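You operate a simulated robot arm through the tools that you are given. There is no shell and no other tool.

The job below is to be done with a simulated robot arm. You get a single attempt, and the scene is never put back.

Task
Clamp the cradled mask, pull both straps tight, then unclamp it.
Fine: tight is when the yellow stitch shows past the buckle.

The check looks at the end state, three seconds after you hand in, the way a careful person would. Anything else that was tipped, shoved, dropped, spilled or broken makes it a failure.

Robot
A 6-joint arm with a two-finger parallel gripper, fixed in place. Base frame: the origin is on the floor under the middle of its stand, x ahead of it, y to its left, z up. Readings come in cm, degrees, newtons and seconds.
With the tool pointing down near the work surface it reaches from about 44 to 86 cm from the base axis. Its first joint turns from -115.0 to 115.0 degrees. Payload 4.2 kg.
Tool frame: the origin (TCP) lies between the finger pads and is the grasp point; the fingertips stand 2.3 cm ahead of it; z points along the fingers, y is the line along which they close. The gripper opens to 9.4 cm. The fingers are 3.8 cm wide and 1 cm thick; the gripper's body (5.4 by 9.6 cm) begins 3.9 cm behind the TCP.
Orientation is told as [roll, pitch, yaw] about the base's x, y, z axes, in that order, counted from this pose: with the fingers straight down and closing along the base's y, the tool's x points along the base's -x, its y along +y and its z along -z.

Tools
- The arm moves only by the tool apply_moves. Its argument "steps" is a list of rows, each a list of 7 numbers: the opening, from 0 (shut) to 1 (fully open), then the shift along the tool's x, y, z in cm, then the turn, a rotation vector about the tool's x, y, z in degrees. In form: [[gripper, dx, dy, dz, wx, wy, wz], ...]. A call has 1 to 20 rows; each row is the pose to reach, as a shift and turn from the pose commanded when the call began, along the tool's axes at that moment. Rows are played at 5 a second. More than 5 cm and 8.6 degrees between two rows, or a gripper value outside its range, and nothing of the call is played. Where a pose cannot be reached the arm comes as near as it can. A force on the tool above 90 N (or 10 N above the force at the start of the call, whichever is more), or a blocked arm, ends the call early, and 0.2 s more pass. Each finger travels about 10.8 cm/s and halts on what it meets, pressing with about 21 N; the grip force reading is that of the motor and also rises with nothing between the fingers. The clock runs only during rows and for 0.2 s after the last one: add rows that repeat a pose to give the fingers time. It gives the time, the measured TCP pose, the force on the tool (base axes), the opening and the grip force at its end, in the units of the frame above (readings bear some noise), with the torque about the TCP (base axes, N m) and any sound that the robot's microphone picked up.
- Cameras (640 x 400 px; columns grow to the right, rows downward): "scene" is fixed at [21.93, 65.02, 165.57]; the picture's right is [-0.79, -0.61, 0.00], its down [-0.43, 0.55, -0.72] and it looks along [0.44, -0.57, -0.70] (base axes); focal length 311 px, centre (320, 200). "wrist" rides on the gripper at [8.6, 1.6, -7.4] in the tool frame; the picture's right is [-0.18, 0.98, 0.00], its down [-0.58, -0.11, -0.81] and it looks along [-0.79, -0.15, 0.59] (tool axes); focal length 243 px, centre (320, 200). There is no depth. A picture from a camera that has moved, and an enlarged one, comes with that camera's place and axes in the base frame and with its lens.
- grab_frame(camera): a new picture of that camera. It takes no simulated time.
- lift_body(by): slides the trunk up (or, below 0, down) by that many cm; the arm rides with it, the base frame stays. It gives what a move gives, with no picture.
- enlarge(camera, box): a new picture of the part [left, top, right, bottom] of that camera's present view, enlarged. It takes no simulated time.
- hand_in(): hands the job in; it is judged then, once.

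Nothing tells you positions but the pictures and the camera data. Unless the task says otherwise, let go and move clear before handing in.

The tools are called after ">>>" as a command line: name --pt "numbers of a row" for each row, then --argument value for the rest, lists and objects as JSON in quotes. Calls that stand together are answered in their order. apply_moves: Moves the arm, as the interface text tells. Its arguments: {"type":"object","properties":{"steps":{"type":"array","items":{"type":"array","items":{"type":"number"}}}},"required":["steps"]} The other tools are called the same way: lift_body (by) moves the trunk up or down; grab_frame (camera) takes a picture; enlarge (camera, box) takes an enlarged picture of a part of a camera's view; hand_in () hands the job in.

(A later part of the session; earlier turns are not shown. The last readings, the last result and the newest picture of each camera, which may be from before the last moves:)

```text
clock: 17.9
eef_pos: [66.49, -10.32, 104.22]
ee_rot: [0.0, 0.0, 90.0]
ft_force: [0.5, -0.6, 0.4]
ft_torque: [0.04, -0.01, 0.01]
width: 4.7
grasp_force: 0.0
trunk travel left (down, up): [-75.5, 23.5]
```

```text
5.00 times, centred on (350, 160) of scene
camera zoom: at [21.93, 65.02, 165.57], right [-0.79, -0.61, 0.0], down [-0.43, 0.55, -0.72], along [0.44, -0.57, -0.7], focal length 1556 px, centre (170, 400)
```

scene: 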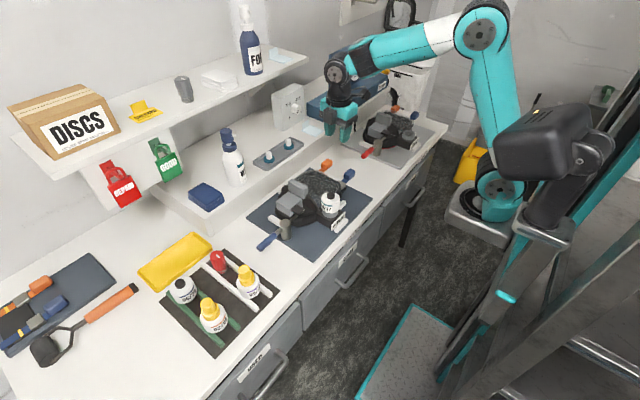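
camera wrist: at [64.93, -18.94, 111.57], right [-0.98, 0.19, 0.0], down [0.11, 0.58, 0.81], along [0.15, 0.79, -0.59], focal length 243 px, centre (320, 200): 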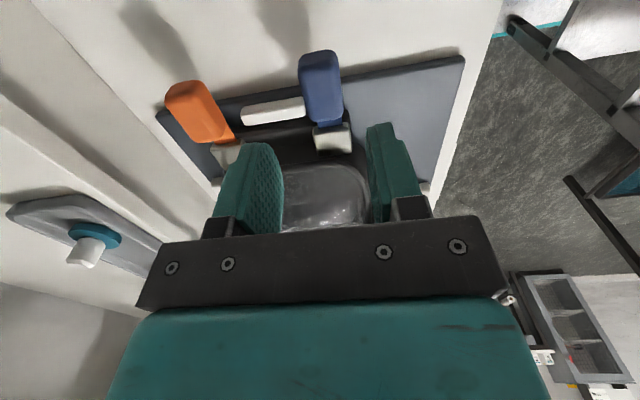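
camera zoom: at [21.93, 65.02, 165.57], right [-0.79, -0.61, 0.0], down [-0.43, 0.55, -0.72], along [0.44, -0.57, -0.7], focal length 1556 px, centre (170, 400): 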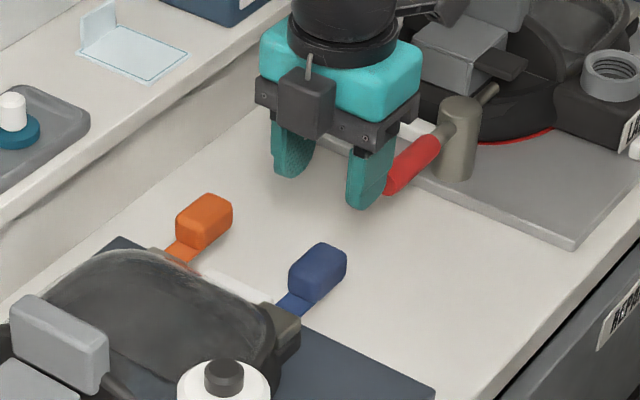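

The tab's top centre reads [66.5, -9.6], so alignment is good. I'll descend to z≈94.5 straddling the blue tab.

>>> apply_moves --pt "0.5 0 0 3 0 0 0" --pt "0.5 0 0 6 0 0 0" --pt "0.5 0 0 8 0 0 0" --pt "0.5 0 0 9.7 0 0 0" --pt "0.5 0 0 9.7 0 0 0"

>>> grab_frame --camera "wrist"

>>> enlarge --camera "scene" --box '[300, 130, 390, 200]'

```text
clock: 19.1
eef_pos: [66.49, -10.37, 94.29]
ee_rot: [0.1, 0.0, 89.9]
ft_force: [0.7, 0.2, 0.2]
ft_torque: [0.01, -0.02, 0.0]
width: 4.69
grasp_force: 0.1
trunk travel left (down, up): [-75.5, 23.5]
```

```text
taken
camera wrist: at [64.91, -18.95, 101.67], right [-0.98, 0.19, 0.0], down [0.11, 0.58, 0.81], along [0.15, 0.79, -0.59], focal length 243 px, centre (320, 200)
```

wrist: 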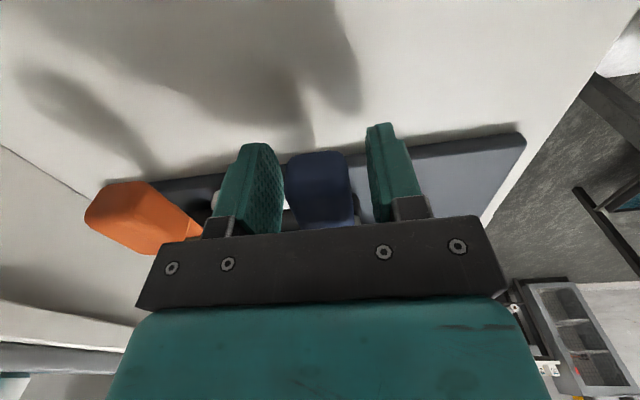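

```text
5.71 times, centred on (345, 165) of scene
camera zoom: at [21.93, 65.02, 165.57], right [-0.79, -0.61, 0.0], down [-0.43, 0.55, -0.72], along [0.44, -0.57, -0.7], focal length 1778 px, centre (177, 400)
```

zoom: 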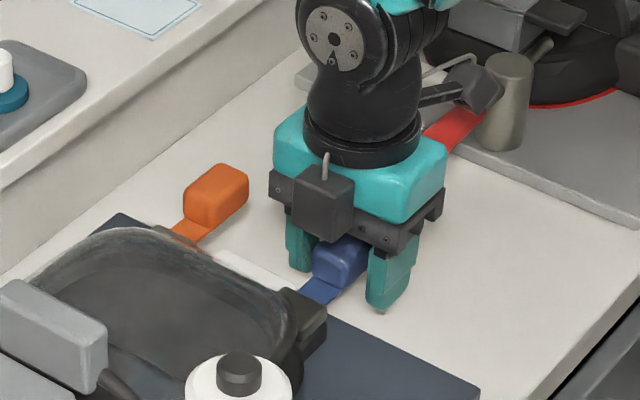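

The blue tab sits between the pads, and the cable box clears the lens. I'll close on it.

>>> apply_moves --pt "0.35 0 0 0 0 0 0" --pt "0.25 0 0 0 0 0 0" --pt "0.1 0 0 0 0 0 0" --pt "0.1 0 0 0 0 0 0" --pt "0.1 0 0 0 0 0 0"

>>> grab_frame --camera "wrist"

```text
clock: 20.3
eef_pos: [66.42, -10.3, 94.13]
ee_rot: [0.0, 0.0, 89.8]
ft_force: [0.1, 0.1, 0.1]
ft_torque: [-0.09, 0.0, 0.22]
width: 2.77
grasp_force: 21.4
trunk travel left (down, up): [-75.5, 23.5]
```

```text
taken
camera wrist: at [64.91, -18.94, 101.68], right [-0.98, 0.19, 0.0], down [0.11, 0.58, 0.81], along [0.15, 0.79, -0.59], focal length 243 px, centre (320, 200)
```

wrist: 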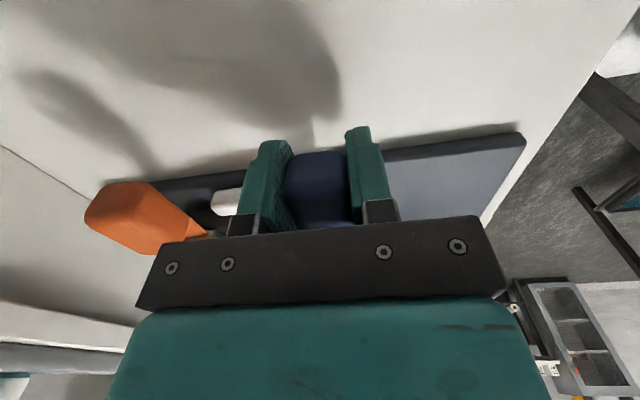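

The grip is good (2.77 cm wide, 21 N). I'll pull slowly along -y and watch the force.

>>> apply_moves --pt "0.1 0.4 0 0 0 0 0" --pt "0.1 0.8 0 0 0 0 0" --pt "0.1 1.2 0 0 0 0 0" --pt "0.1 1.6 0 0 0 0 0" --pt "0.1 2.0 0 0 0 0 0"

>>> enlarge --camera "scene" --box '[300, 130, 390, 200]'

>>> grab_frame --camera "wrist"

```text
clock: 21.5
eef_pos: [66.52, -12.39, 94.32]
ee_rot: [0.0, 0.0, 89.8]
ft_force: [-1.2, 4.2, -0.7]
ft_torque: [0.3, 0.05, 0.4]
width: 2.77
grasp_force: 20.7
trunk travel left (down, up): [-75.5, 23.5]
```

```text
5.71 times, centred on (345, 165) of scene
camera zoom: at [21.93, 65.02, 165.57], right [-0.79, -0.61, 0.0], down [-0.43, 0.55, -0.72], along [0.44, -0.57, -0.7], focal length 1778 px, centre (177, 400)
```

zoom: 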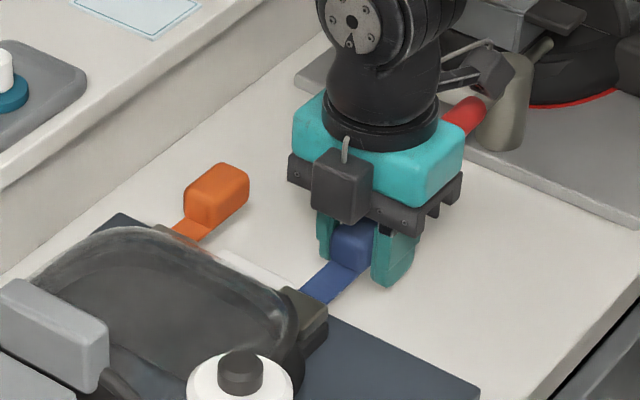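

```text
taken
camera wrist: at [64.92, -20.98, 101.69], right [-0.98, 0.19, 0.0], down [0.11, 0.58, 0.81], along [0.15, 0.79, -0.59], focal length 243 px, centre (320, 200)
```

wrist: 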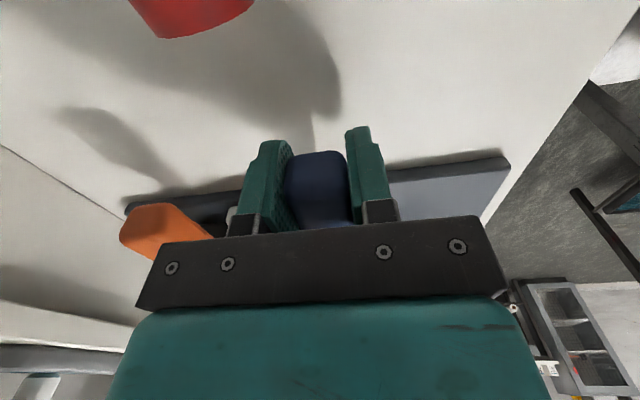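

The strap slides with only about 4 N and the mask isn't moving. I'll continue pulling.

>>> apply_moves --pt "0.1 0.4 0 0 0 0 0" --pt "0.1 0.8 0 0 0 0 0" --pt "0.1 1.2 0 0 0 0 0" --pt "0.1 1.6 0 0 0 0 0" --pt "0.1 2.0 0 0 0 0 0"

>>> enlarge --camera "scene" --box '[300, 130, 390, 200]'

>>> grab_frame --camera "wrist"

```text
clock: 22.7
eef_pos: [66.55, -14.3, 94.16]
ee_rot: [0.0, 0.0, 89.9]
ft_force: [0.4, 5.3, 1.4]
ft_torque: [0.31, 0.1, 0.3]
width: 2.76
grasp_force: 20.5
trunk travel left (down, up): [-75.5, 23.5]
```

```text
5.71 times, centred on (345, 165) of scene
camera zoom: at [21.93, 65.02, 165.57], right [-0.79, -0.61, 0.0], down [-0.43, 0.55, -0.72], along [0.44, -0.57, -0.7], focal length 1778 px, centre (177, 400)
```

zoom: 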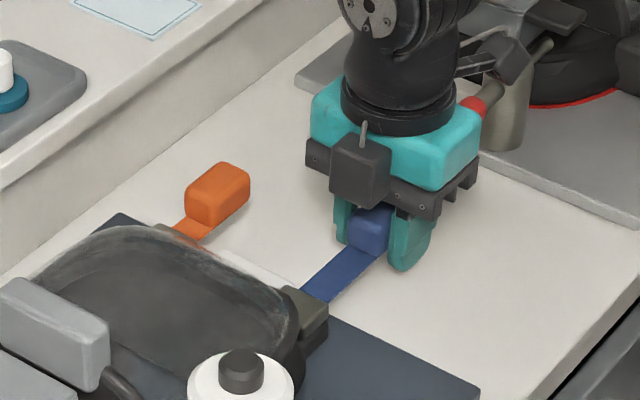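

```text
taken
camera wrist: at [64.92, -22.96, 101.68], right [-0.98, 0.19, 0.0], down [0.11, 0.58, 0.81], along [0.15, 0.79, -0.59], focal length 243 px, centre (320, 200)
```

wrist: 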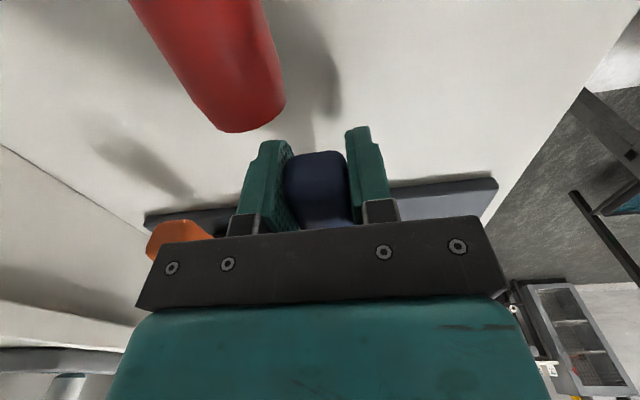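

4 cm are out and there's no stitch visible yet. There's about 3 cm left before the TEST handle, so I'll continue in smaller increments.

>>> apply_moves --pt "0.1 0.3 0 0 0 0 0" --pt "0.1 0.6 0 0 0 0 0" --pt "0.1 0.9 0 0 0 0 0" --pt "0.1 1.2 0 0 0 0 0"

>>> enlarge --camera "scene" --box '[310, 140, 380, 195]'

>>> grab_frame --camera "wrist"

```text
clock: 23.7
eef_pos: [66.42, -15.55, 94.2]
ee_rot: [0.2, 0.0, 89.8]
ft_force: [0.2, 3.6, 0.2]
ft_torque: [-0.16, -0.13, 0.4]
width: 2.79
grasp_force: 20.8
trunk travel left (down, up): [-75.5, 23.5]
```

```text
7.27 times, centred on (345, 168) of scene
camera zoom: at [21.93, 65.02, 165.57], right [-0.79, -0.61, 0.0], down [-0.43, 0.55, -0.72], along [0.44, -0.57, -0.7], focal length 2263 px, centre (138, 436)
```

zoom: 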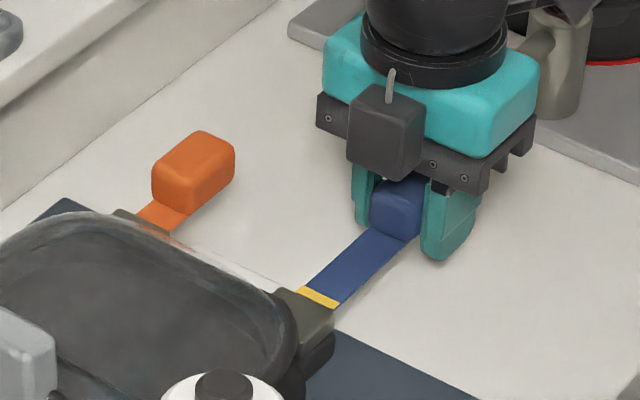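

```text
taken
camera wrist: at [64.88, -24.16, 101.7], right [-0.98, 0.19, 0.0], down [0.11, 0.58, 0.81], along [0.15, 0.79, -0.59], focal length 243 px, centre (320, 200)
```

wrist: 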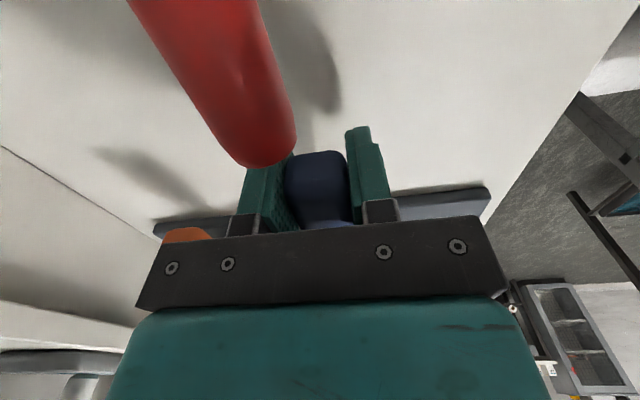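

The yellow stitch is emerging from the blue buckle. I'll pull another ~0.9 cm so it shows clearly.

>>> apply_moves --pt "0.1 0.3 0 0 0 0 0" --pt "0.1 0.6 0 0 0 0 0" --pt "0.1 0.9 0 0 0 0 0" --pt "0.1 0.9 0 0 0 0 0"

>>> enlarge --camera "scene" --box '[310, 140, 380, 195]'

>>> grab_frame --camera "wrist"

```text
clock: 24.7
eef_pos: [66.54, -16.05, 94.28]
ee_rot: [0.1, -0.3, 90.2]
ft_force: [0.4, 32.5, -4.8]
ft_torque: [-0.24, -0.02, 0.13]
width: 2.77
grasp_force: 21.4
trunk travel left (down, up): [-75.5, 23.5]
```

```text
7.27 times, centred on (345, 168) of scene
camera zoom: at [21.93, 65.02, 165.57], right [-0.79, -0.61, 0.0], down [-0.43, 0.55, -0.72], along [0.44, -0.57, -0.7], focal length 2263 px, centre (138, 436)
```

zoom: 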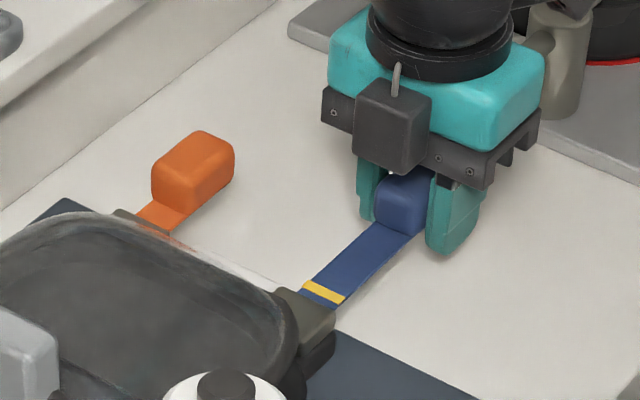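

```text
taken
camera wrist: at [64.98, -24.72, 101.67], right [-0.98, 0.18, 0.0], down [0.11, 0.58, 0.81], along [0.14, 0.8, -0.59], focal length 243 px, centre (320, 200)
```

wrist: 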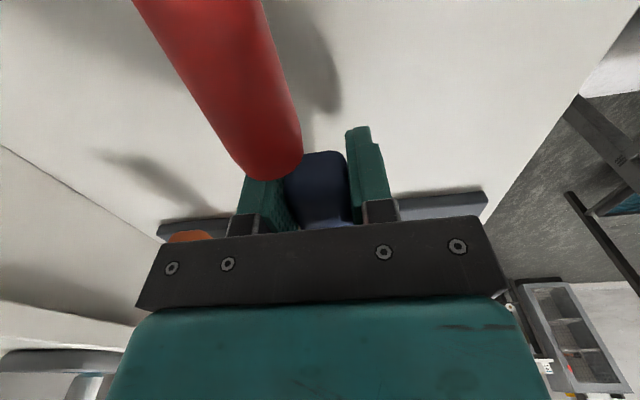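

The strap hit its end stop (32 N) with the stitch fully past the buckle. I'll relax the tension, open the gripper and lift straight up.

>>> apply_moves --pt "0.1 -0.3 0 0 0 0 0" --pt "0.25 -0.3 0 0 0 0 0" --pt "0.4 -0.3 0 0 0 0 0" --pt "0.45 -0.3 0 0 0 0 0" --pt "0.45 -0.3 0 -2 0 0 0" --pt "0.45 -0.3 0 -5 0 0 0" --pt "0.45 -0.3 0 -9 0 0 0" --pt "0.45 -0.3 0 -12 0 0 0"

>>> enlarge --camera "scene" --box '[300, 130, 390, 200]'

>>> grab_frame --camera "wrist"

```text
clock: 26.5
eef_pos: [66.46, -16.21, 106.31]
ee_rot: [0.0, 0.1, 89.9]
ft_force: [0.1, -0.4, -0.5]
ft_torque: [0.04, 0.03, -0.01]
width: 4.23
grasp_force: 0.0
trunk travel left (down, up): [-75.5, 23.5]
```

```text
5.71 times, centred on (345, 165) of scene
camera zoom: at [21.93, 65.02, 165.57], right [-0.79, -0.61, 0.0], down [-0.43, 0.55, -0.72], along [0.44, -0.57, -0.7], focal length 1778 px, centre (177, 400)
```

zoom: 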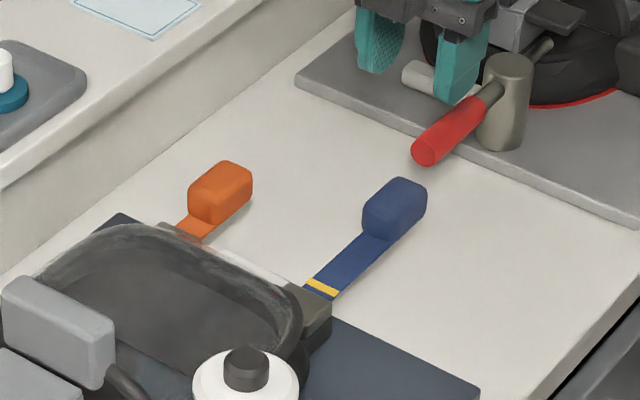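

```text
taken
camera wrist: at [64.83, -24.83, 113.81], right [-0.98, 0.19, 0.0], down [0.11, 0.58, 0.81], along [0.15, 0.79, -0.59], focal length 243 px, centre (320, 200)
```

wrist: 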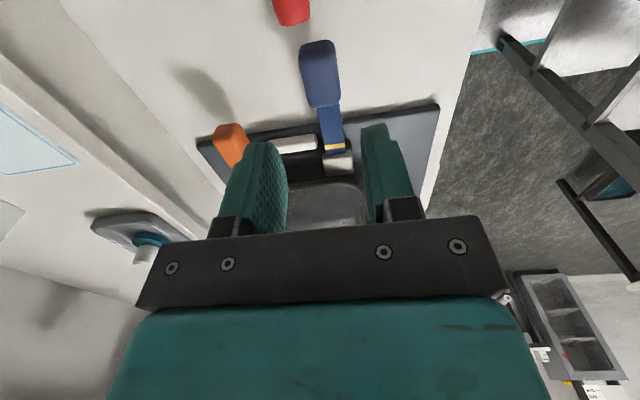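

The blue strap is tight, with its stitch clearly past the buckle, and the mask is still seated. Now I'll move above the orange tab.

>>> apply_moves --pt "0.5 -2 -3.3 0 0 0 0" --pt "0.5 -4 -6.6 0 0 0 0" --pt "0.5 -5.7 -9.65 0 0 0 0" --pt "0.5 -5.7 -9.65 2.3 0 0 0"

>>> grab_frame --camera "wrist"

>>> enlarge --camera "wrist" --box '[220, 20, 460, 200]'

>>> enlarge --camera "scene" --box '[290, 130, 380, 200]'

```text
clock: 27.5
eef_pos: [76.11, -10.37, 104.07]
ee_rot: [0.0, 0.0, 90.0]
ft_force: [-0.2, 0.6, 1.7]
ft_torque: [-0.02, -0.01, 0.03]
width: 4.69
grasp_force: 0.1
trunk travel left (down, up): [-75.5, 23.5]
```

```text
taken
camera wrist: at [74.49, -19.1, 111.55], right [-0.98, 0.19, 0.0], down [0.11, 0.58, 0.81], along [0.15, 0.79, -0.59], focal length 243 px, centre (320, 200)
```

wrist: 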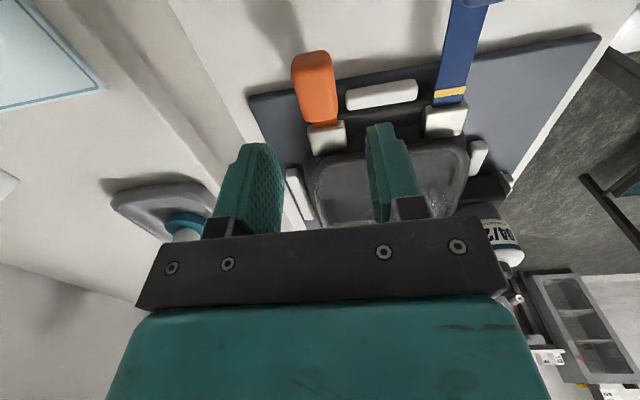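

```text
2.22 times, centred on (340, 110) of wrist
camera zoom: at [74.49, -19.1, 111.55], right [-0.98, 0.19, 0.0], down [0.11, 0.58, 0.81], along [0.15, 0.79, -0.59], focal length 539 px, centre (276, 400)
```

zoom: 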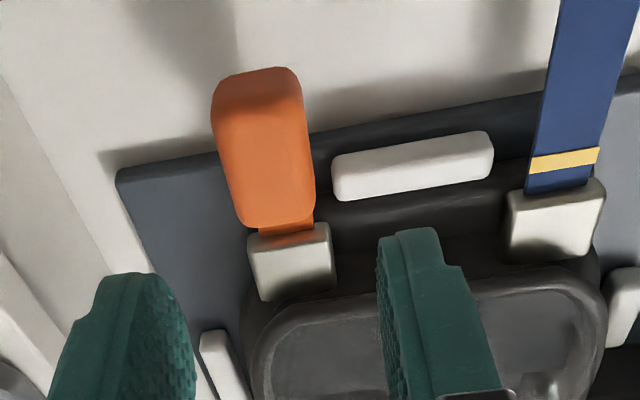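

```text
5.71 times, centred on (335, 165) of scene
camera zoom: at [21.93, 65.02, 165.57], right [-0.79, -0.61, 0.0], down [-0.43, 0.55, -0.72], along [0.44, -0.57, -0.7], focal length 1778 px, centre (234, 400)
```

zoom: 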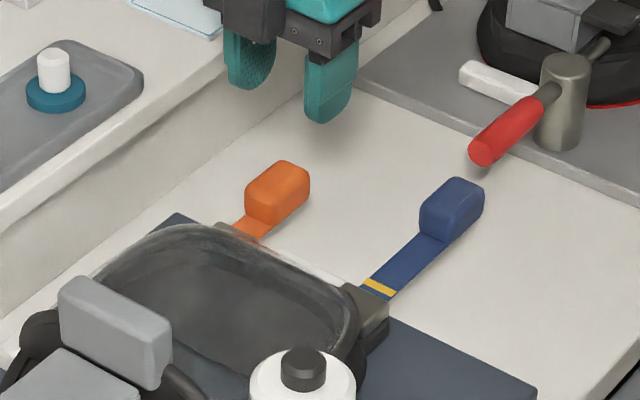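

The blue stitch is plainly visible past its buckle. The orange tab is centred at about [76.4, -10.1], so I'll fine-adjust and descend onto it.

>>> apply_moves --pt "0.5 0.2 -0.2 3 0 0 0" --pt "0.5 0.2 -0.25 6 0 0 0" --pt "0.5 0.2 -0.25 8 0 0 0" --pt "0.5 0.2 -0.25 9.6 0 0 0" --pt "0.5 0.2 -0.25 9.6 0 0 0"

>>> grab_frame --camera "wrist"

>>> enlarge --camera "scene" --box '[290, 130, 380, 200]'

```text
clock: 28.7
eef_pos: [76.43, -10.66, 94.63]
ee_rot: [0.1, -0.1, 89.9]
ft_force: [-0.3, 0.7, 0.9]
ft_torque: [-0.02, 0.04, -0.03]
width: 4.7
grasp_force: 0.1
trunk travel left (down, up): [-75.5, 23.5]
```

```text
taken
camera wrist: at [74.75, -19.32, 101.95], right [-0.98, 0.19, 0.0], down [0.11, 0.58, 0.81], along [0.15, 0.79, -0.59], focal length 243 px, centre (320, 200)
```

wrist: 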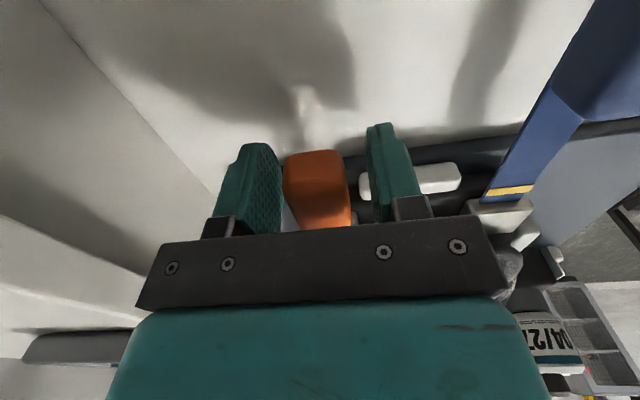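

```text
5.71 times, centred on (335, 165) of scene
camera zoom: at [21.93, 65.02, 165.57], right [-0.79, -0.61, 0.0], down [-0.43, 0.55, -0.72], along [0.44, -0.57, -0.7], focal length 1778 px, centre (234, 400)
```

zoom: 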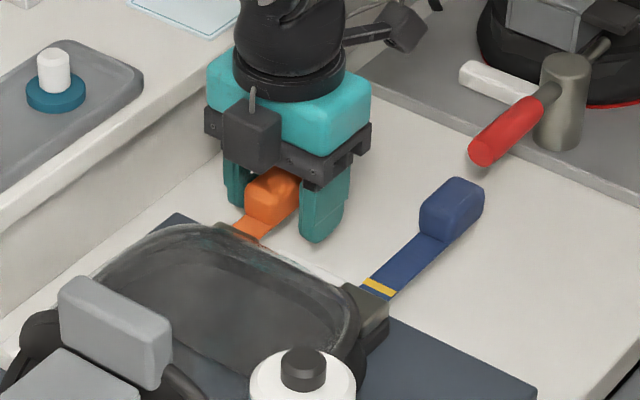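

The orange tab is between the pads. I'll close and begin the pull gently.

>>> apply_moves --pt "0.35 0 0 0 0 0 0" --pt "0.25 0 0 0 0 0 0" --pt "0.1 0 0 0 0 0 0" --pt "0.1 0 0 0 0 0 0" --pt "0.1 0 0 0 0 0 0"

>>> apply_moves --pt "0.1 0.4 0 0 0 0 0" --pt "0.1 0.8 0 0 0 0 0" --pt "0.1 1.2 0 0 0 0 0" --pt "0.1 1.6 0 0 0 0 0" --pt "0.1 2.0 0 0 0 0 0"

>>> enlarge --camera "scene" --box '[290, 130, 380, 200]'

```text
clock: 29.9
eef_pos: [76.35, -10.72, 94.43]
ee_rot: [0.0, 0.0, 89.9]
ft_force: [2.7, -0.2, 0.3]
ft_torque: [-0.19, -0.08, -0.01]
width: 2.79
grasp_force: 21.1
trunk travel left (down, up): [-75.5, 23.5]
```

```text
clock: 31.1
eef_pos: [76.35, -12.61, 94.51]
ee_rot: [0.0, 0.0, 90.1]
ft_force: [-6.6, 5.0, 12.7]
ft_torque: [0.51, 0.21, 0.21]
width: 2.79
grasp_force: 20.4
trunk travel left (down, up): [-75.5, 23.5]
```

```text
5.71 times, centred on (335, 165) of scene
camera zoom: at [21.93, 65.02, 165.57], right [-0.79, -0.61, 0.0], down [-0.43, 0.55, -0.72], along [0.44, -0.57, -0.7], focal length 1778 px, centre (234, 400)
```

zoom: 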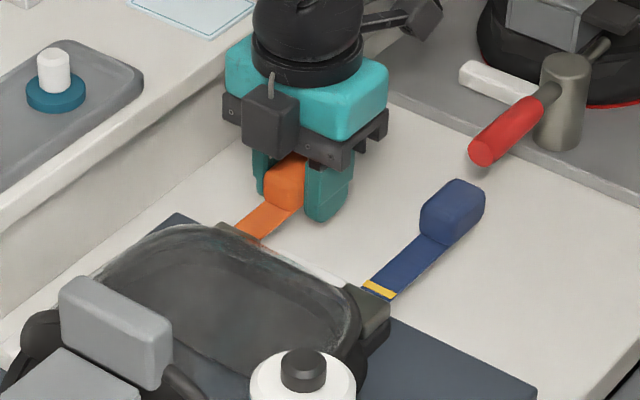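

The pull is working, but there's some side and vertical load. I'll hold for a moment to see whether it's steady.

>>> apply_moves --pt "0.1 0 0 0 0 0 0" --pt "0.1 0 0 0 0 0 0"

>>> grab_frame --camera "wrist"

>>> enlarge --camera "scene" --box '[250, 150, 370, 240]'

```text
clock: 31.7
eef_pos: [76.23, -12.61, 94.38]
ee_rot: [-0.1, 0.1, 89.9]
ft_force: [-7.4, 2.2, 14.7]
ft_torque: [0.5, 0.18, 0.43]
width: 2.77
grasp_force: 20.5
trunk travel left (down, up): [-75.5, 23.5]
```

```text
taken
camera wrist: at [74.76, -21.3, 101.95], right [-0.98, 0.19, 0.0], down [0.11, 0.58, 0.81], along [0.15, 0.79, -0.59], focal length 243 px, centre (320, 200)
```

wrist: 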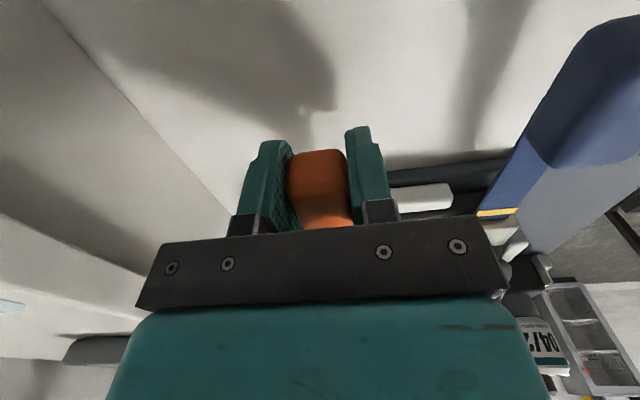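

```text
4.44 times, centred on (310, 195) of scene
camera zoom: at [21.93, 65.02, 165.57], right [-0.79, -0.61, 0.0], down [-0.43, 0.55, -0.72], along [0.44, -0.57, -0.7], focal length 1383 px, centre (364, 222)
```

zoom: 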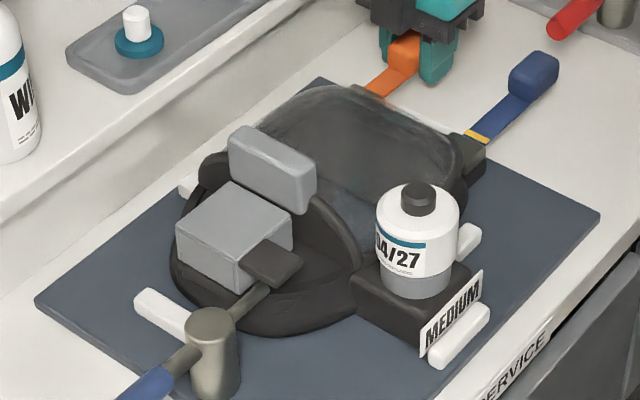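

There's a steady load of about 15 N up and 7 N toward -x, so the strap's line differs slightly from my path. I'll comply a little in those directions before pulling further.

>>> apply_moves --pt "0.1 0 0.1 -0.15 0 0 0" --pt "0.1 0 0.2 -0.3 0 0 0" --pt "0.1 0 0.2 -0.3 0 0 0"

>>> enlarge --camera "scene" --box '[290, 130, 380, 200]'

```text
clock: 32.5
eef_pos: [76.13, -12.69, 94.62]
ee_rot: [0.0, 0.1, 89.8]
ft_force: [2.2, 0.3, 0.3]
ft_torque: [-0.84, -0.07, -0.63]
width: 2.76
grasp_force: 21.1
trunk travel left (down, up): [-75.5, 23.5]
```

```text
5.71 times, centred on (335, 165) of scene
camera zoom: at [21.93, 65.02, 165.57], right [-0.79, -0.61, 0.0], down [-0.43, 0.55, -0.72], along [0.44, -0.57, -0.7], focal length 1778 px, centre (234, 400)
```

zoom: 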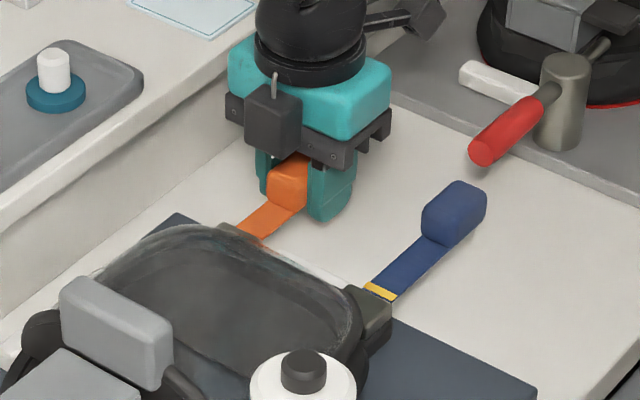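

Forces dropped to near zero. I'll continue pulling in 1 cm increments, checking the side load.

>>> apply_moves --pt "0.1 0.3 0 0 0 0 0" --pt "0.1 0.6 0 0 0 0 0" --pt "0.1 1.0 0 0 0 0 0"

>>> enlarge --camera "scene" --box '[290, 130, 380, 200]'

```text
clock: 33.3
eef_pos: [76.3, -13.56, 94.67]
ee_rot: [-0.1, -0.1, 89.9]
ft_force: [-4.0, 4.5, 0.0]
ft_torque: [-0.34, 0.03, 0.06]
width: 2.8
grasp_force: 21.2
trunk travel left (down, up): [-75.5, 23.5]
```

```text
5.71 times, centred on (335, 165) of scene
camera zoom: at [21.93, 65.02, 165.57], right [-0.79, -0.61, 0.0], down [-0.43, 0.55, -0.72], along [0.44, -0.57, -0.7], focal length 1778 px, centre (234, 400)
```

zoom: 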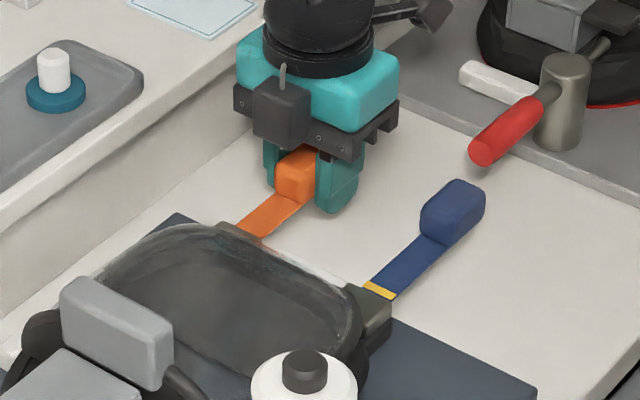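

The load is normal now (about 4.5 N pull). Continuing.

>>> apply_moves --pt "0.1 0.3 0.03 0 0 0 0" --pt "0.1 0.6 0.06 0 0 0 0" --pt "0.1 0.9 0.1 0 0 0 0" --pt "0.1 1.2 0.1 0 0 0 0" --pt "0.1 1.5 0.1 0 0 0 0"

>>> enlarge --camera "scene" --box '[290, 130, 380, 200]'

```text
clock: 34.5
eef_pos: [76.1, -15.13, 94.63]
ee_rot: [0.0, 0.0, 89.9]
ft_force: [6.0, 5.5, 0.6]
ft_torque: [-0.04, -0.34, -0.24]
width: 2.79
grasp_force: 21.2
trunk travel left (down, up): [-75.5, 23.5]
```

```text
5.71 times, centred on (335, 165) of scene
camera zoom: at [21.93, 65.02, 165.57], right [-0.79, -0.61, 0.0], down [-0.43, 0.55, -0.72], along [0.44, -0.57, -0.7], focal length 1778 px, centre (234, 400)
```

zoom: 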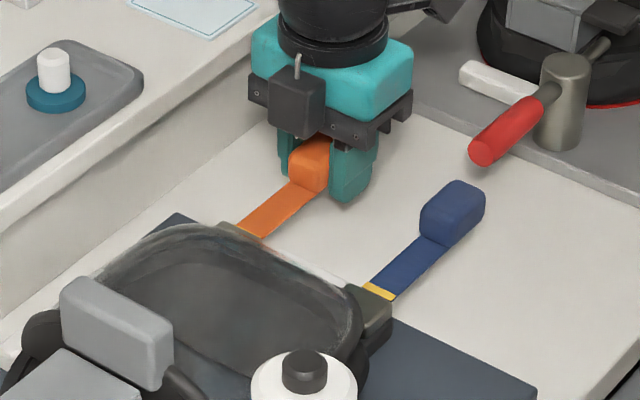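

4.4 cm are out. I'll continue with small steps and zoom to see both stitches.

>>> apply_moves --pt "0.1 0.25 -0.05 0 0 0 0" --pt "0.1 0.5 -0.08 0 0 0 0" --pt "0.1 0.75 -0.08 0 0 0 0"

>>> enlarge --camera "scene" --box '[305, 150, 365, 195]'

```text
clock: 35.3
eef_pos: [76.24, -15.83, 94.78]
ee_rot: [0.1, 0.1, 89.9]
ft_force: [-0.5, 5.3, 0.4]
ft_torque: [0.17, -0.04, -0.28]
width: 2.78
grasp_force: 20.9
trunk travel left (down, up): [-75.5, 23.5]
```

```text
8.89 times, centred on (335, 172) of scene
camera zoom: at [21.93, 65.02, 165.57], right [-0.79, -0.61, 0.0], down [-0.43, 0.55, -0.72], along [0.44, -0.57, -0.7], focal length 2766 px, centre (187, 444)
```

zoom: 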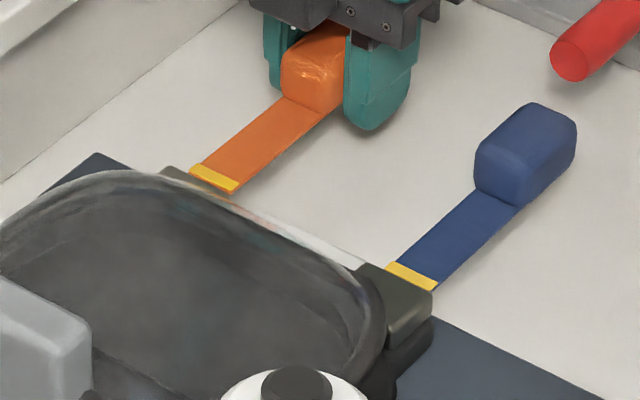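

The orange stitch is emerging. The blue one looks a bit closer to its buckle than before, so I'll re-check it afterwards. I'll finish orange with another ~0.5 cm.

>>> apply_moves --pt "0.1 0.2 0 0 0 0 0" --pt "0.1 0.4 0 0 0 0 0" --pt "0.1 0.55 0 0 0 0 0" --pt "0.1 0.55 0 0 0 0 0"

>>> enlarge --camera "scene" --box '[305, 150, 365, 195]'

>>> grab_frame --camera "wrist"

```text
clock: 36.3
eef_pos: [76.19, -16.11, 94.72]
ee_rot: [0.0, -0.1, 90.1]
ft_force: [1.0, 18.4, 0.9]
ft_torque: [-0.11, -0.12, -0.34]
width: 2.78
grasp_force: 21.2
trunk travel left (down, up): [-75.5, 23.5]
```

```text
8.89 times, centred on (335, 172) of scene
camera zoom: at [21.93, 65.02, 165.57], right [-0.79, -0.61, 0.0], down [-0.43, 0.55, -0.72], along [0.44, -0.57, -0.7], focal length 2766 px, centre (187, 444)
```

zoom: 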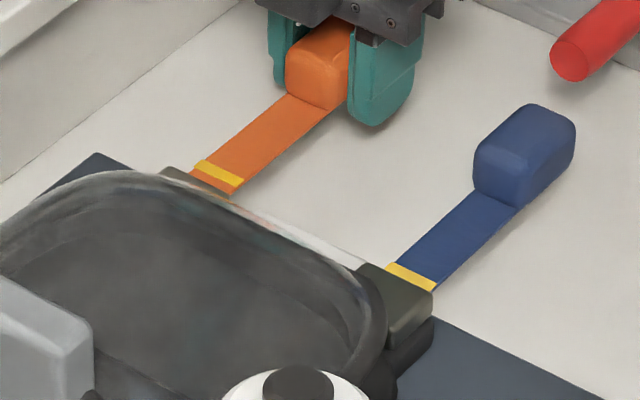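

```text
taken
camera wrist: at [74.65, -24.82, 102.1], right [-0.98, 0.18, 0.0], down [0.11, 0.58, 0.81], along [0.15, 0.79, -0.59], focal length 243 px, centre (320, 200)
```

wrist: 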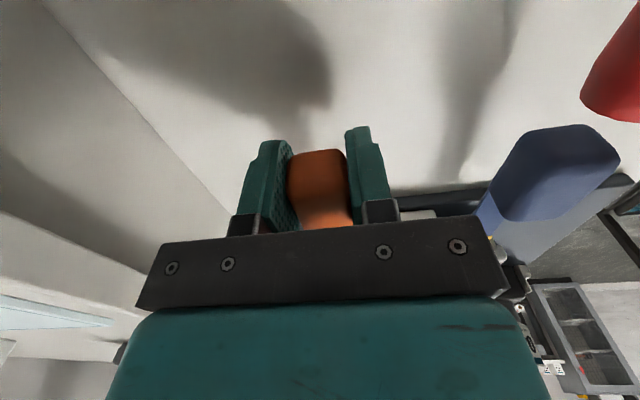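

The orange stitch is out and the strap is at its stop (18 N). I'll relax slightly, open, lift clear, and then inspect both buckles from above.

>>> apply_moves --pt "0.1 -0.15 0 0 0 0 0" --pt "0.25 -0.15 0 0 0 0 0" --pt "0.4 -0.15 0 0 0 0 0" --pt "0.45 -0.15 0 0 0 0 0" --pt "0.45 -0.15 0 -2 0 0 0" --pt "0.45 -0.15 0 -5 0 0 0" --pt "0.45 -0.15 0 -9 0 0 0" --pt "0.45 -0.15 0 -12 0 0 0"

>>> enlarge --camera "scene" --box '[305, 150, 365, 195]'

>>> grab_frame --camera "wrist"

>>> enlarge --camera "wrist" --box '[240, 20, 480, 200]'

```text
clock: 38.1
eef_pos: [76.24, -16.26, 106.73]
ee_rot: [0.1, 0.1, 89.9]
ft_force: [0.3, 0.8, -0.5]
ft_torque: [0.03, 0.03, 0.05]
width: 4.21
grasp_force: 0.0
trunk travel left (down, up): [-75.5, 23.5]
```

```text
8.89 times, centred on (335, 172) of scene
camera zoom: at [21.93, 65.02, 165.57], right [-0.79, -0.61, 0.0], down [-0.43, 0.55, -0.72], along [0.44, -0.57, -0.7], focal length 2766 px, centre (187, 444)
```

zoom: 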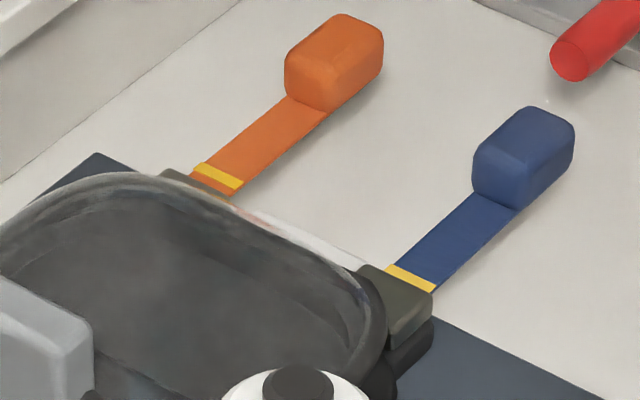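

```text
taken
camera wrist: at [74.72, -24.83, 114.07], right [-0.98, 0.19, 0.0], down [0.11, 0.58, 0.81], along [0.15, 0.79, -0.59], focal length 243 px, centre (320, 200)
```

wrist: 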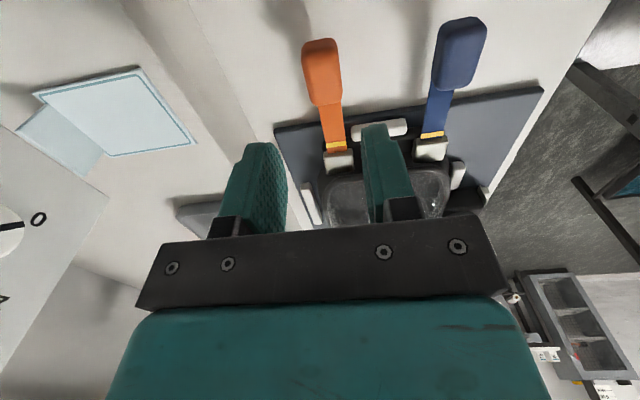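

```text
2.22 times, centred on (360, 110) of wrist
camera zoom: at [74.72, -24.83, 114.07], right [-0.98, 0.19, 0.0], down [0.11, 0.58, 0.81], along [0.15, 0.79, -0.59], focal length 539 px, centre (231, 400)
```

zoom: 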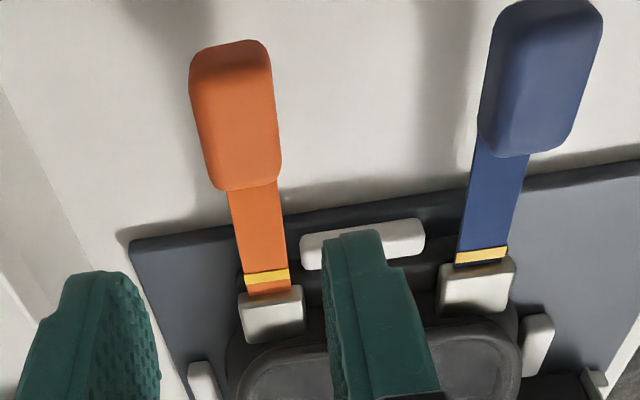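

Both stitches show, but the blue stitch has retreated toward its buckle since I released it. I'll wait a few seconds to see whether the straps creep by themselves or whether pulling orange shifted it.

>>> apply_moves --pt "0.45 0 0 0 0 0 0" --pt "0.45 0 0 0 0 0 0" --pt "0.45 0 0 0 0 0 0" --pt "0.45 0 0 0 0 0 0" --pt "0.45 0 0 0 0 0 0" --pt "0.45 0 0 0 0 0 0" --pt "0.45 0 0 0 0 0 0" --pt "0.45 0 0 0 0 0 0" --pt "0.45 0 0 0 0 0 0" --pt "0.45 0 0 0 0 0 0" --pt "0.45 0 0 0 0 0 0" --pt "0.45 0 0 0 0 0 0" --pt "0.45 0 0 0 0 0 0" --pt "0.45 0 0 0 0 0 0" --pt "0.45 0 0 0 0 0 0" --pt "0.45 0 0 0 0 0 0" --pt "0.45 0 0 0 0 0 0" --pt "0.45 0 0 0 0 0 0" --pt "0.45 0 0 0 0 0 0" --pt "0.45 0 0 0 0 0 0"

>>> enlarge --camera "scene" --box '[305, 150, 365, 195]'

>>> enlarge --camera "wrist" --box '[240, 20, 480, 200]'

```text
clock: 42.3
eef_pos: [76.29, -16.16, 106.66]
ee_rot: [0.0, 0.0, 90.0]
ft_force: [0.4, -0.3, -0.4]
ft_torque: [0.0, -0.01, 0.0]
width: 4.23
grasp_force: 0.0
trunk travel left (down, up): [-75.5, 23.5]
```

```text
8.89 times, centred on (335, 172) of scene
camera zoom: at [21.93, 65.02, 165.57], right [-0.79, -0.61, 0.0], down [-0.43, 0.55, -0.72], along [0.44, -0.57, -0.7], focal length 2766 px, centre (187, 444)
```

zoom: 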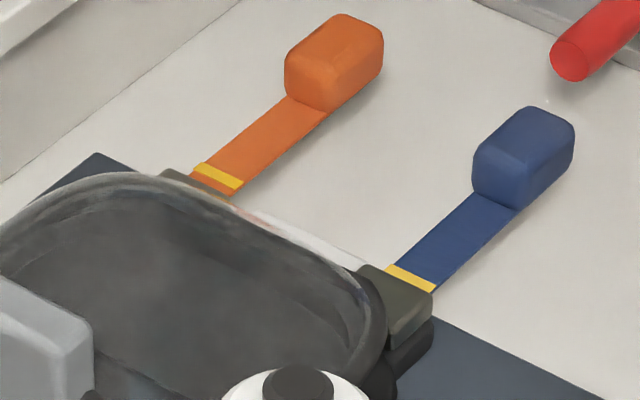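

```text
2.22 times, centred on (360, 110) of wrist
camera zoom: at [74.7, -24.83, 114.04], right [-0.98, 0.19, 0.0], down [0.11, 0.58, 0.81], along [0.15, 0.79, -0.59], focal length 539 px, centre (231, 400)
```

zoom: 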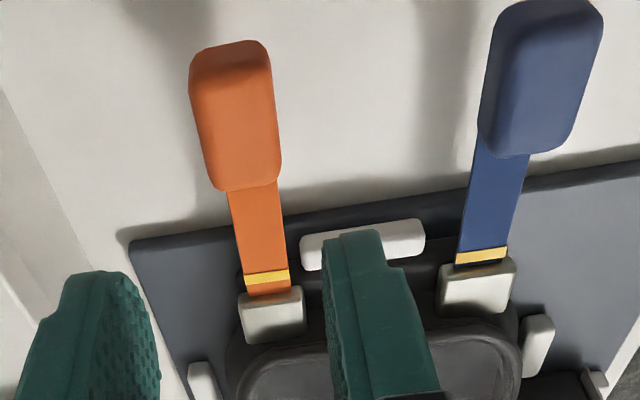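

There's no creep over 4 s, so blue just slipped back about 0.3 cm while orange was being pulled. Its stitch is flush with the buckle edge, so I'll regrip blue and give it the last bit to make it unambiguous.

>>> apply_moves --pt "0.5 -0.5 3.5 0 0 0 0" --pt "0.5 -0.95 7 0 0 0 0" --pt "0.5 -0.95 9.9 0 0 0 0" --pt "0.5 -0.95 9.9 2.7 0 0 0"

>>> grab_frame --camera "wrist"

>>> enlarge --camera "wrist" --box '[200, 20, 440, 200]'

```text
clock: 43.3
eef_pos: [66.29, -15.44, 103.94]
ee_rot: [0.0, 0.0, 89.8]
ft_force: [0.5, 0.4, -0.2]
ft_torque: [0.0, 0.02, 0.0]
width: 4.68
grasp_force: 0.0
trunk travel left (down, up): [-75.5, 23.5]
```

```text
taken
camera wrist: at [64.71, -24.02, 111.39], right [-0.98, 0.19, 0.0], down [0.11, 0.58, 0.81], along [0.15, 0.79, -0.59], focal length 243 px, centre (320, 200)
```

wrist: 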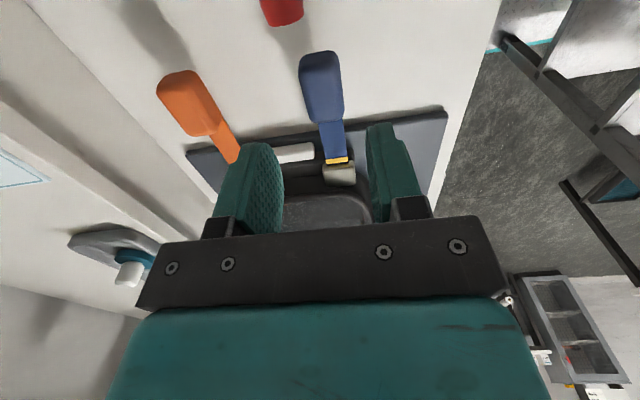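

```text
2.22 times, centred on (320, 110) of wrist
camera zoom: at [64.71, -24.02, 111.39], right [-0.98, 0.19, 0.0], down [0.11, 0.58, 0.81], along [0.15, 0.79, -0.59], focal length 539 px, centre (320, 400)
```

zoom: 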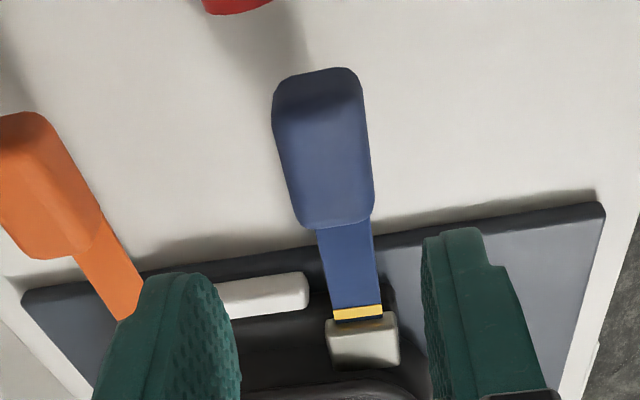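

The blue tab is centred at [66.2, -15.4], right under the gripper. I'll descend, grip and pull the last few millimetres.

>>> apply_moves --pt "0.5 0 0 3 0 0 0" --pt "0.5 0 0 6 0 0 0" --pt "0.5 0 0 8 0 0 0" --pt "0.5 0 0 9.5 0 0 0" --pt "0.5 0 0 9.5 0 0 0" --pt "0.35 0 0 9.5 0 0 0" --pt "0.25 0 0 9.5 0 0 0" --pt "0.1 0 0 9.5 0 0 0" --pt "0.1 0 0 9.5 0 0 0" --pt "0.1 0 0 9.5 0 0 0"

>>> enlarge --camera "scene" --box '[305, 150, 365, 195]'

```text
clock: 45.5
eef_pos: [66.16, -15.14, 94.42]
ee_rot: [0.0, 0.1, 89.9]
ft_force: [-2.6, 1.5, 0.0]
ft_torque: [-0.11, 0.12, 0.39]
width: 2.78
grasp_force: 21.1
trunk travel left (down, up): [-75.5, 23.5]
```

```text
8.89 times, centred on (335, 172) of scene
camera zoom: at [21.93, 65.02, 165.57], right [-0.79, -0.61, 0.0], down [-0.43, 0.55, -0.72], along [0.44, -0.57, -0.7], focal length 2766 px, centre (187, 444)
```

zoom: 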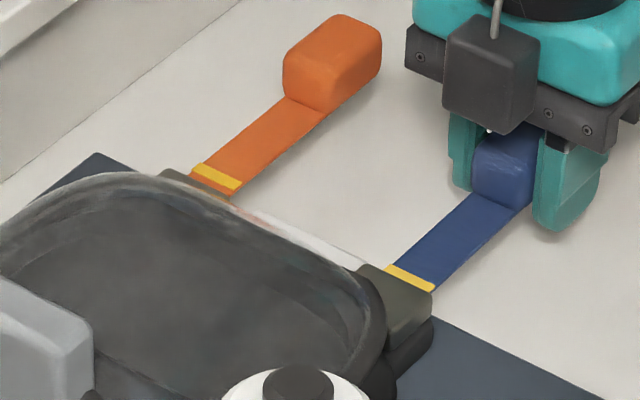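

I have a good grip on blue. Pulling the last bit gently.

>>> apply_moves --pt "0.1 0.15 0 0 0 0 0" --pt "0.1 0.3 0 0 0 0 0" --pt "0.1 0.45 0 0 0 0 0" --pt "0.1 0.45 0 0 0 0 0"

>>> enlarge --camera "scene" --box '[305, 150, 365, 195]'

```text
clock: 46.5
eef_pos: [66.36, -15.82, 94.47]
ee_rot: [0.1, 0.0, 90.0]
ft_force: [-6.8, 4.7, -0.9]
ft_torque: [-0.15, 0.08, 0.89]
width: 2.78
grasp_force: 20.6
trunk travel left (down, up): [-75.5, 23.5]
```

```text
8.89 times, centred on (335, 172) of scene
camera zoom: at [21.93, 65.02, 165.57], right [-0.79, -0.61, 0.0], down [-0.43, 0.55, -0.72], along [0.44, -0.57, -0.7], focal length 2766 px, centre (187, 444)
```

zoom: 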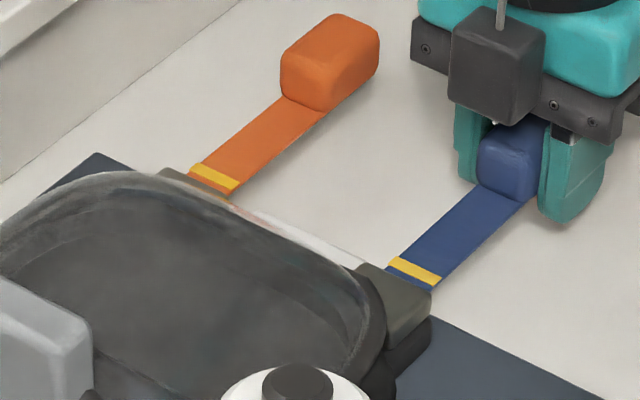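

Both stitches are now clear of their buckles. I'll ease the side load, open in place and lift away.

>>> apply_moves --pt "0.1 0 0.1 0 0 0 0" --pt "0.25 0 0.1 0 0 0 0" --pt "0.4 0 0.1 0 0 0 0" --pt "0.48 0 0.1 0 0 0 0" --pt "0.48 0 0.1 -2 0 0 0" --pt "0.48 0 0.1 -5 0 0 0" --pt "0.48 0 0.1 -9 0 0 0" --pt "0.48 0 0.1 -13 0 0 0" --pt "0.48 0 0.1 -17 0 0 0"

>>> enlarge --camera "scene" --box '[305, 150, 365, 195]'

>>> grab_frame --camera "wrist"

>>> enlarge --camera "wrist" --box '[200, 20, 440, 200]'

```text
clock: 48.5
eef_pos: [66.35, -15.97, 111.5]
ee_rot: [0.0, 0.0, 90.0]
ft_force: [-0.4, 0.7, -0.7]
ft_torque: [-0.01, 0.04, 0.01]
width: 4.5
grasp_force: 0.1
trunk travel left (down, up): [-75.5, 23.5]
```

```text
8.89 times, centred on (335, 172) of scene
camera zoom: at [21.93, 65.02, 165.57], right [-0.79, -0.61, 0.0], down [-0.43, 0.55, -0.72], along [0.44, -0.57, -0.7], focal length 2766 px, centre (187, 444)
```

zoom: 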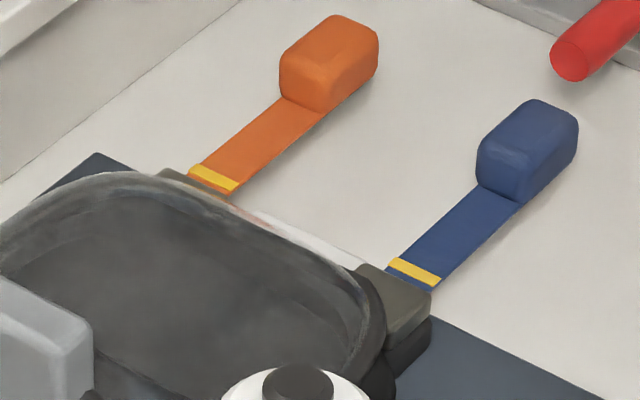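

```text
taken
camera wrist: at [64.76, -24.56, 118.98], right [-0.98, 0.19, 0.0], down [0.11, 0.58, 0.81], along [0.15, 0.79, -0.59], focal length 243 px, centre (320, 200)
```

wrist: 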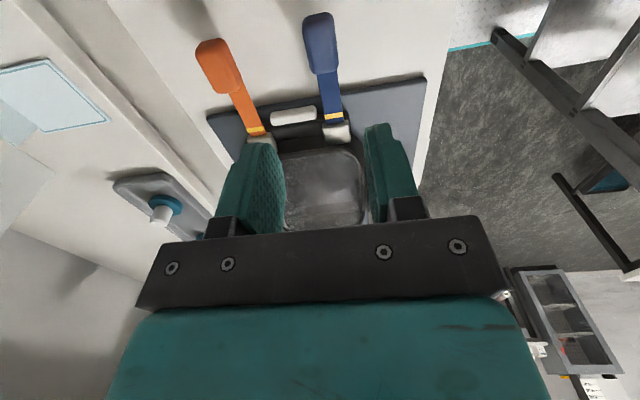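

```text
2.22 times, centred on (320, 110) of wrist
camera zoom: at [64.76, -24.56, 118.98], right [-0.98, 0.19, 0.0], down [0.11, 0.58, 0.81], along [0.15, 0.79, -0.59], focal length 539 px, centre (320, 400)
```

zoom: 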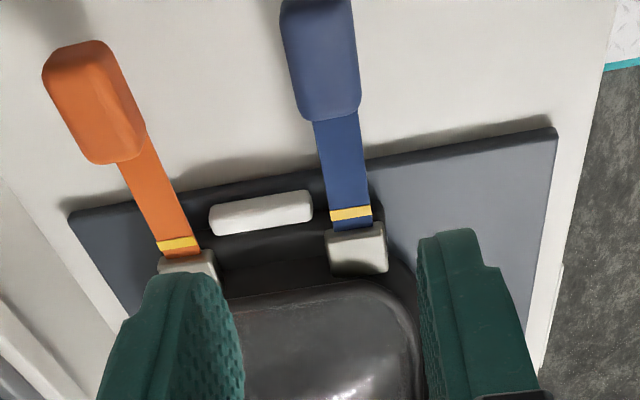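

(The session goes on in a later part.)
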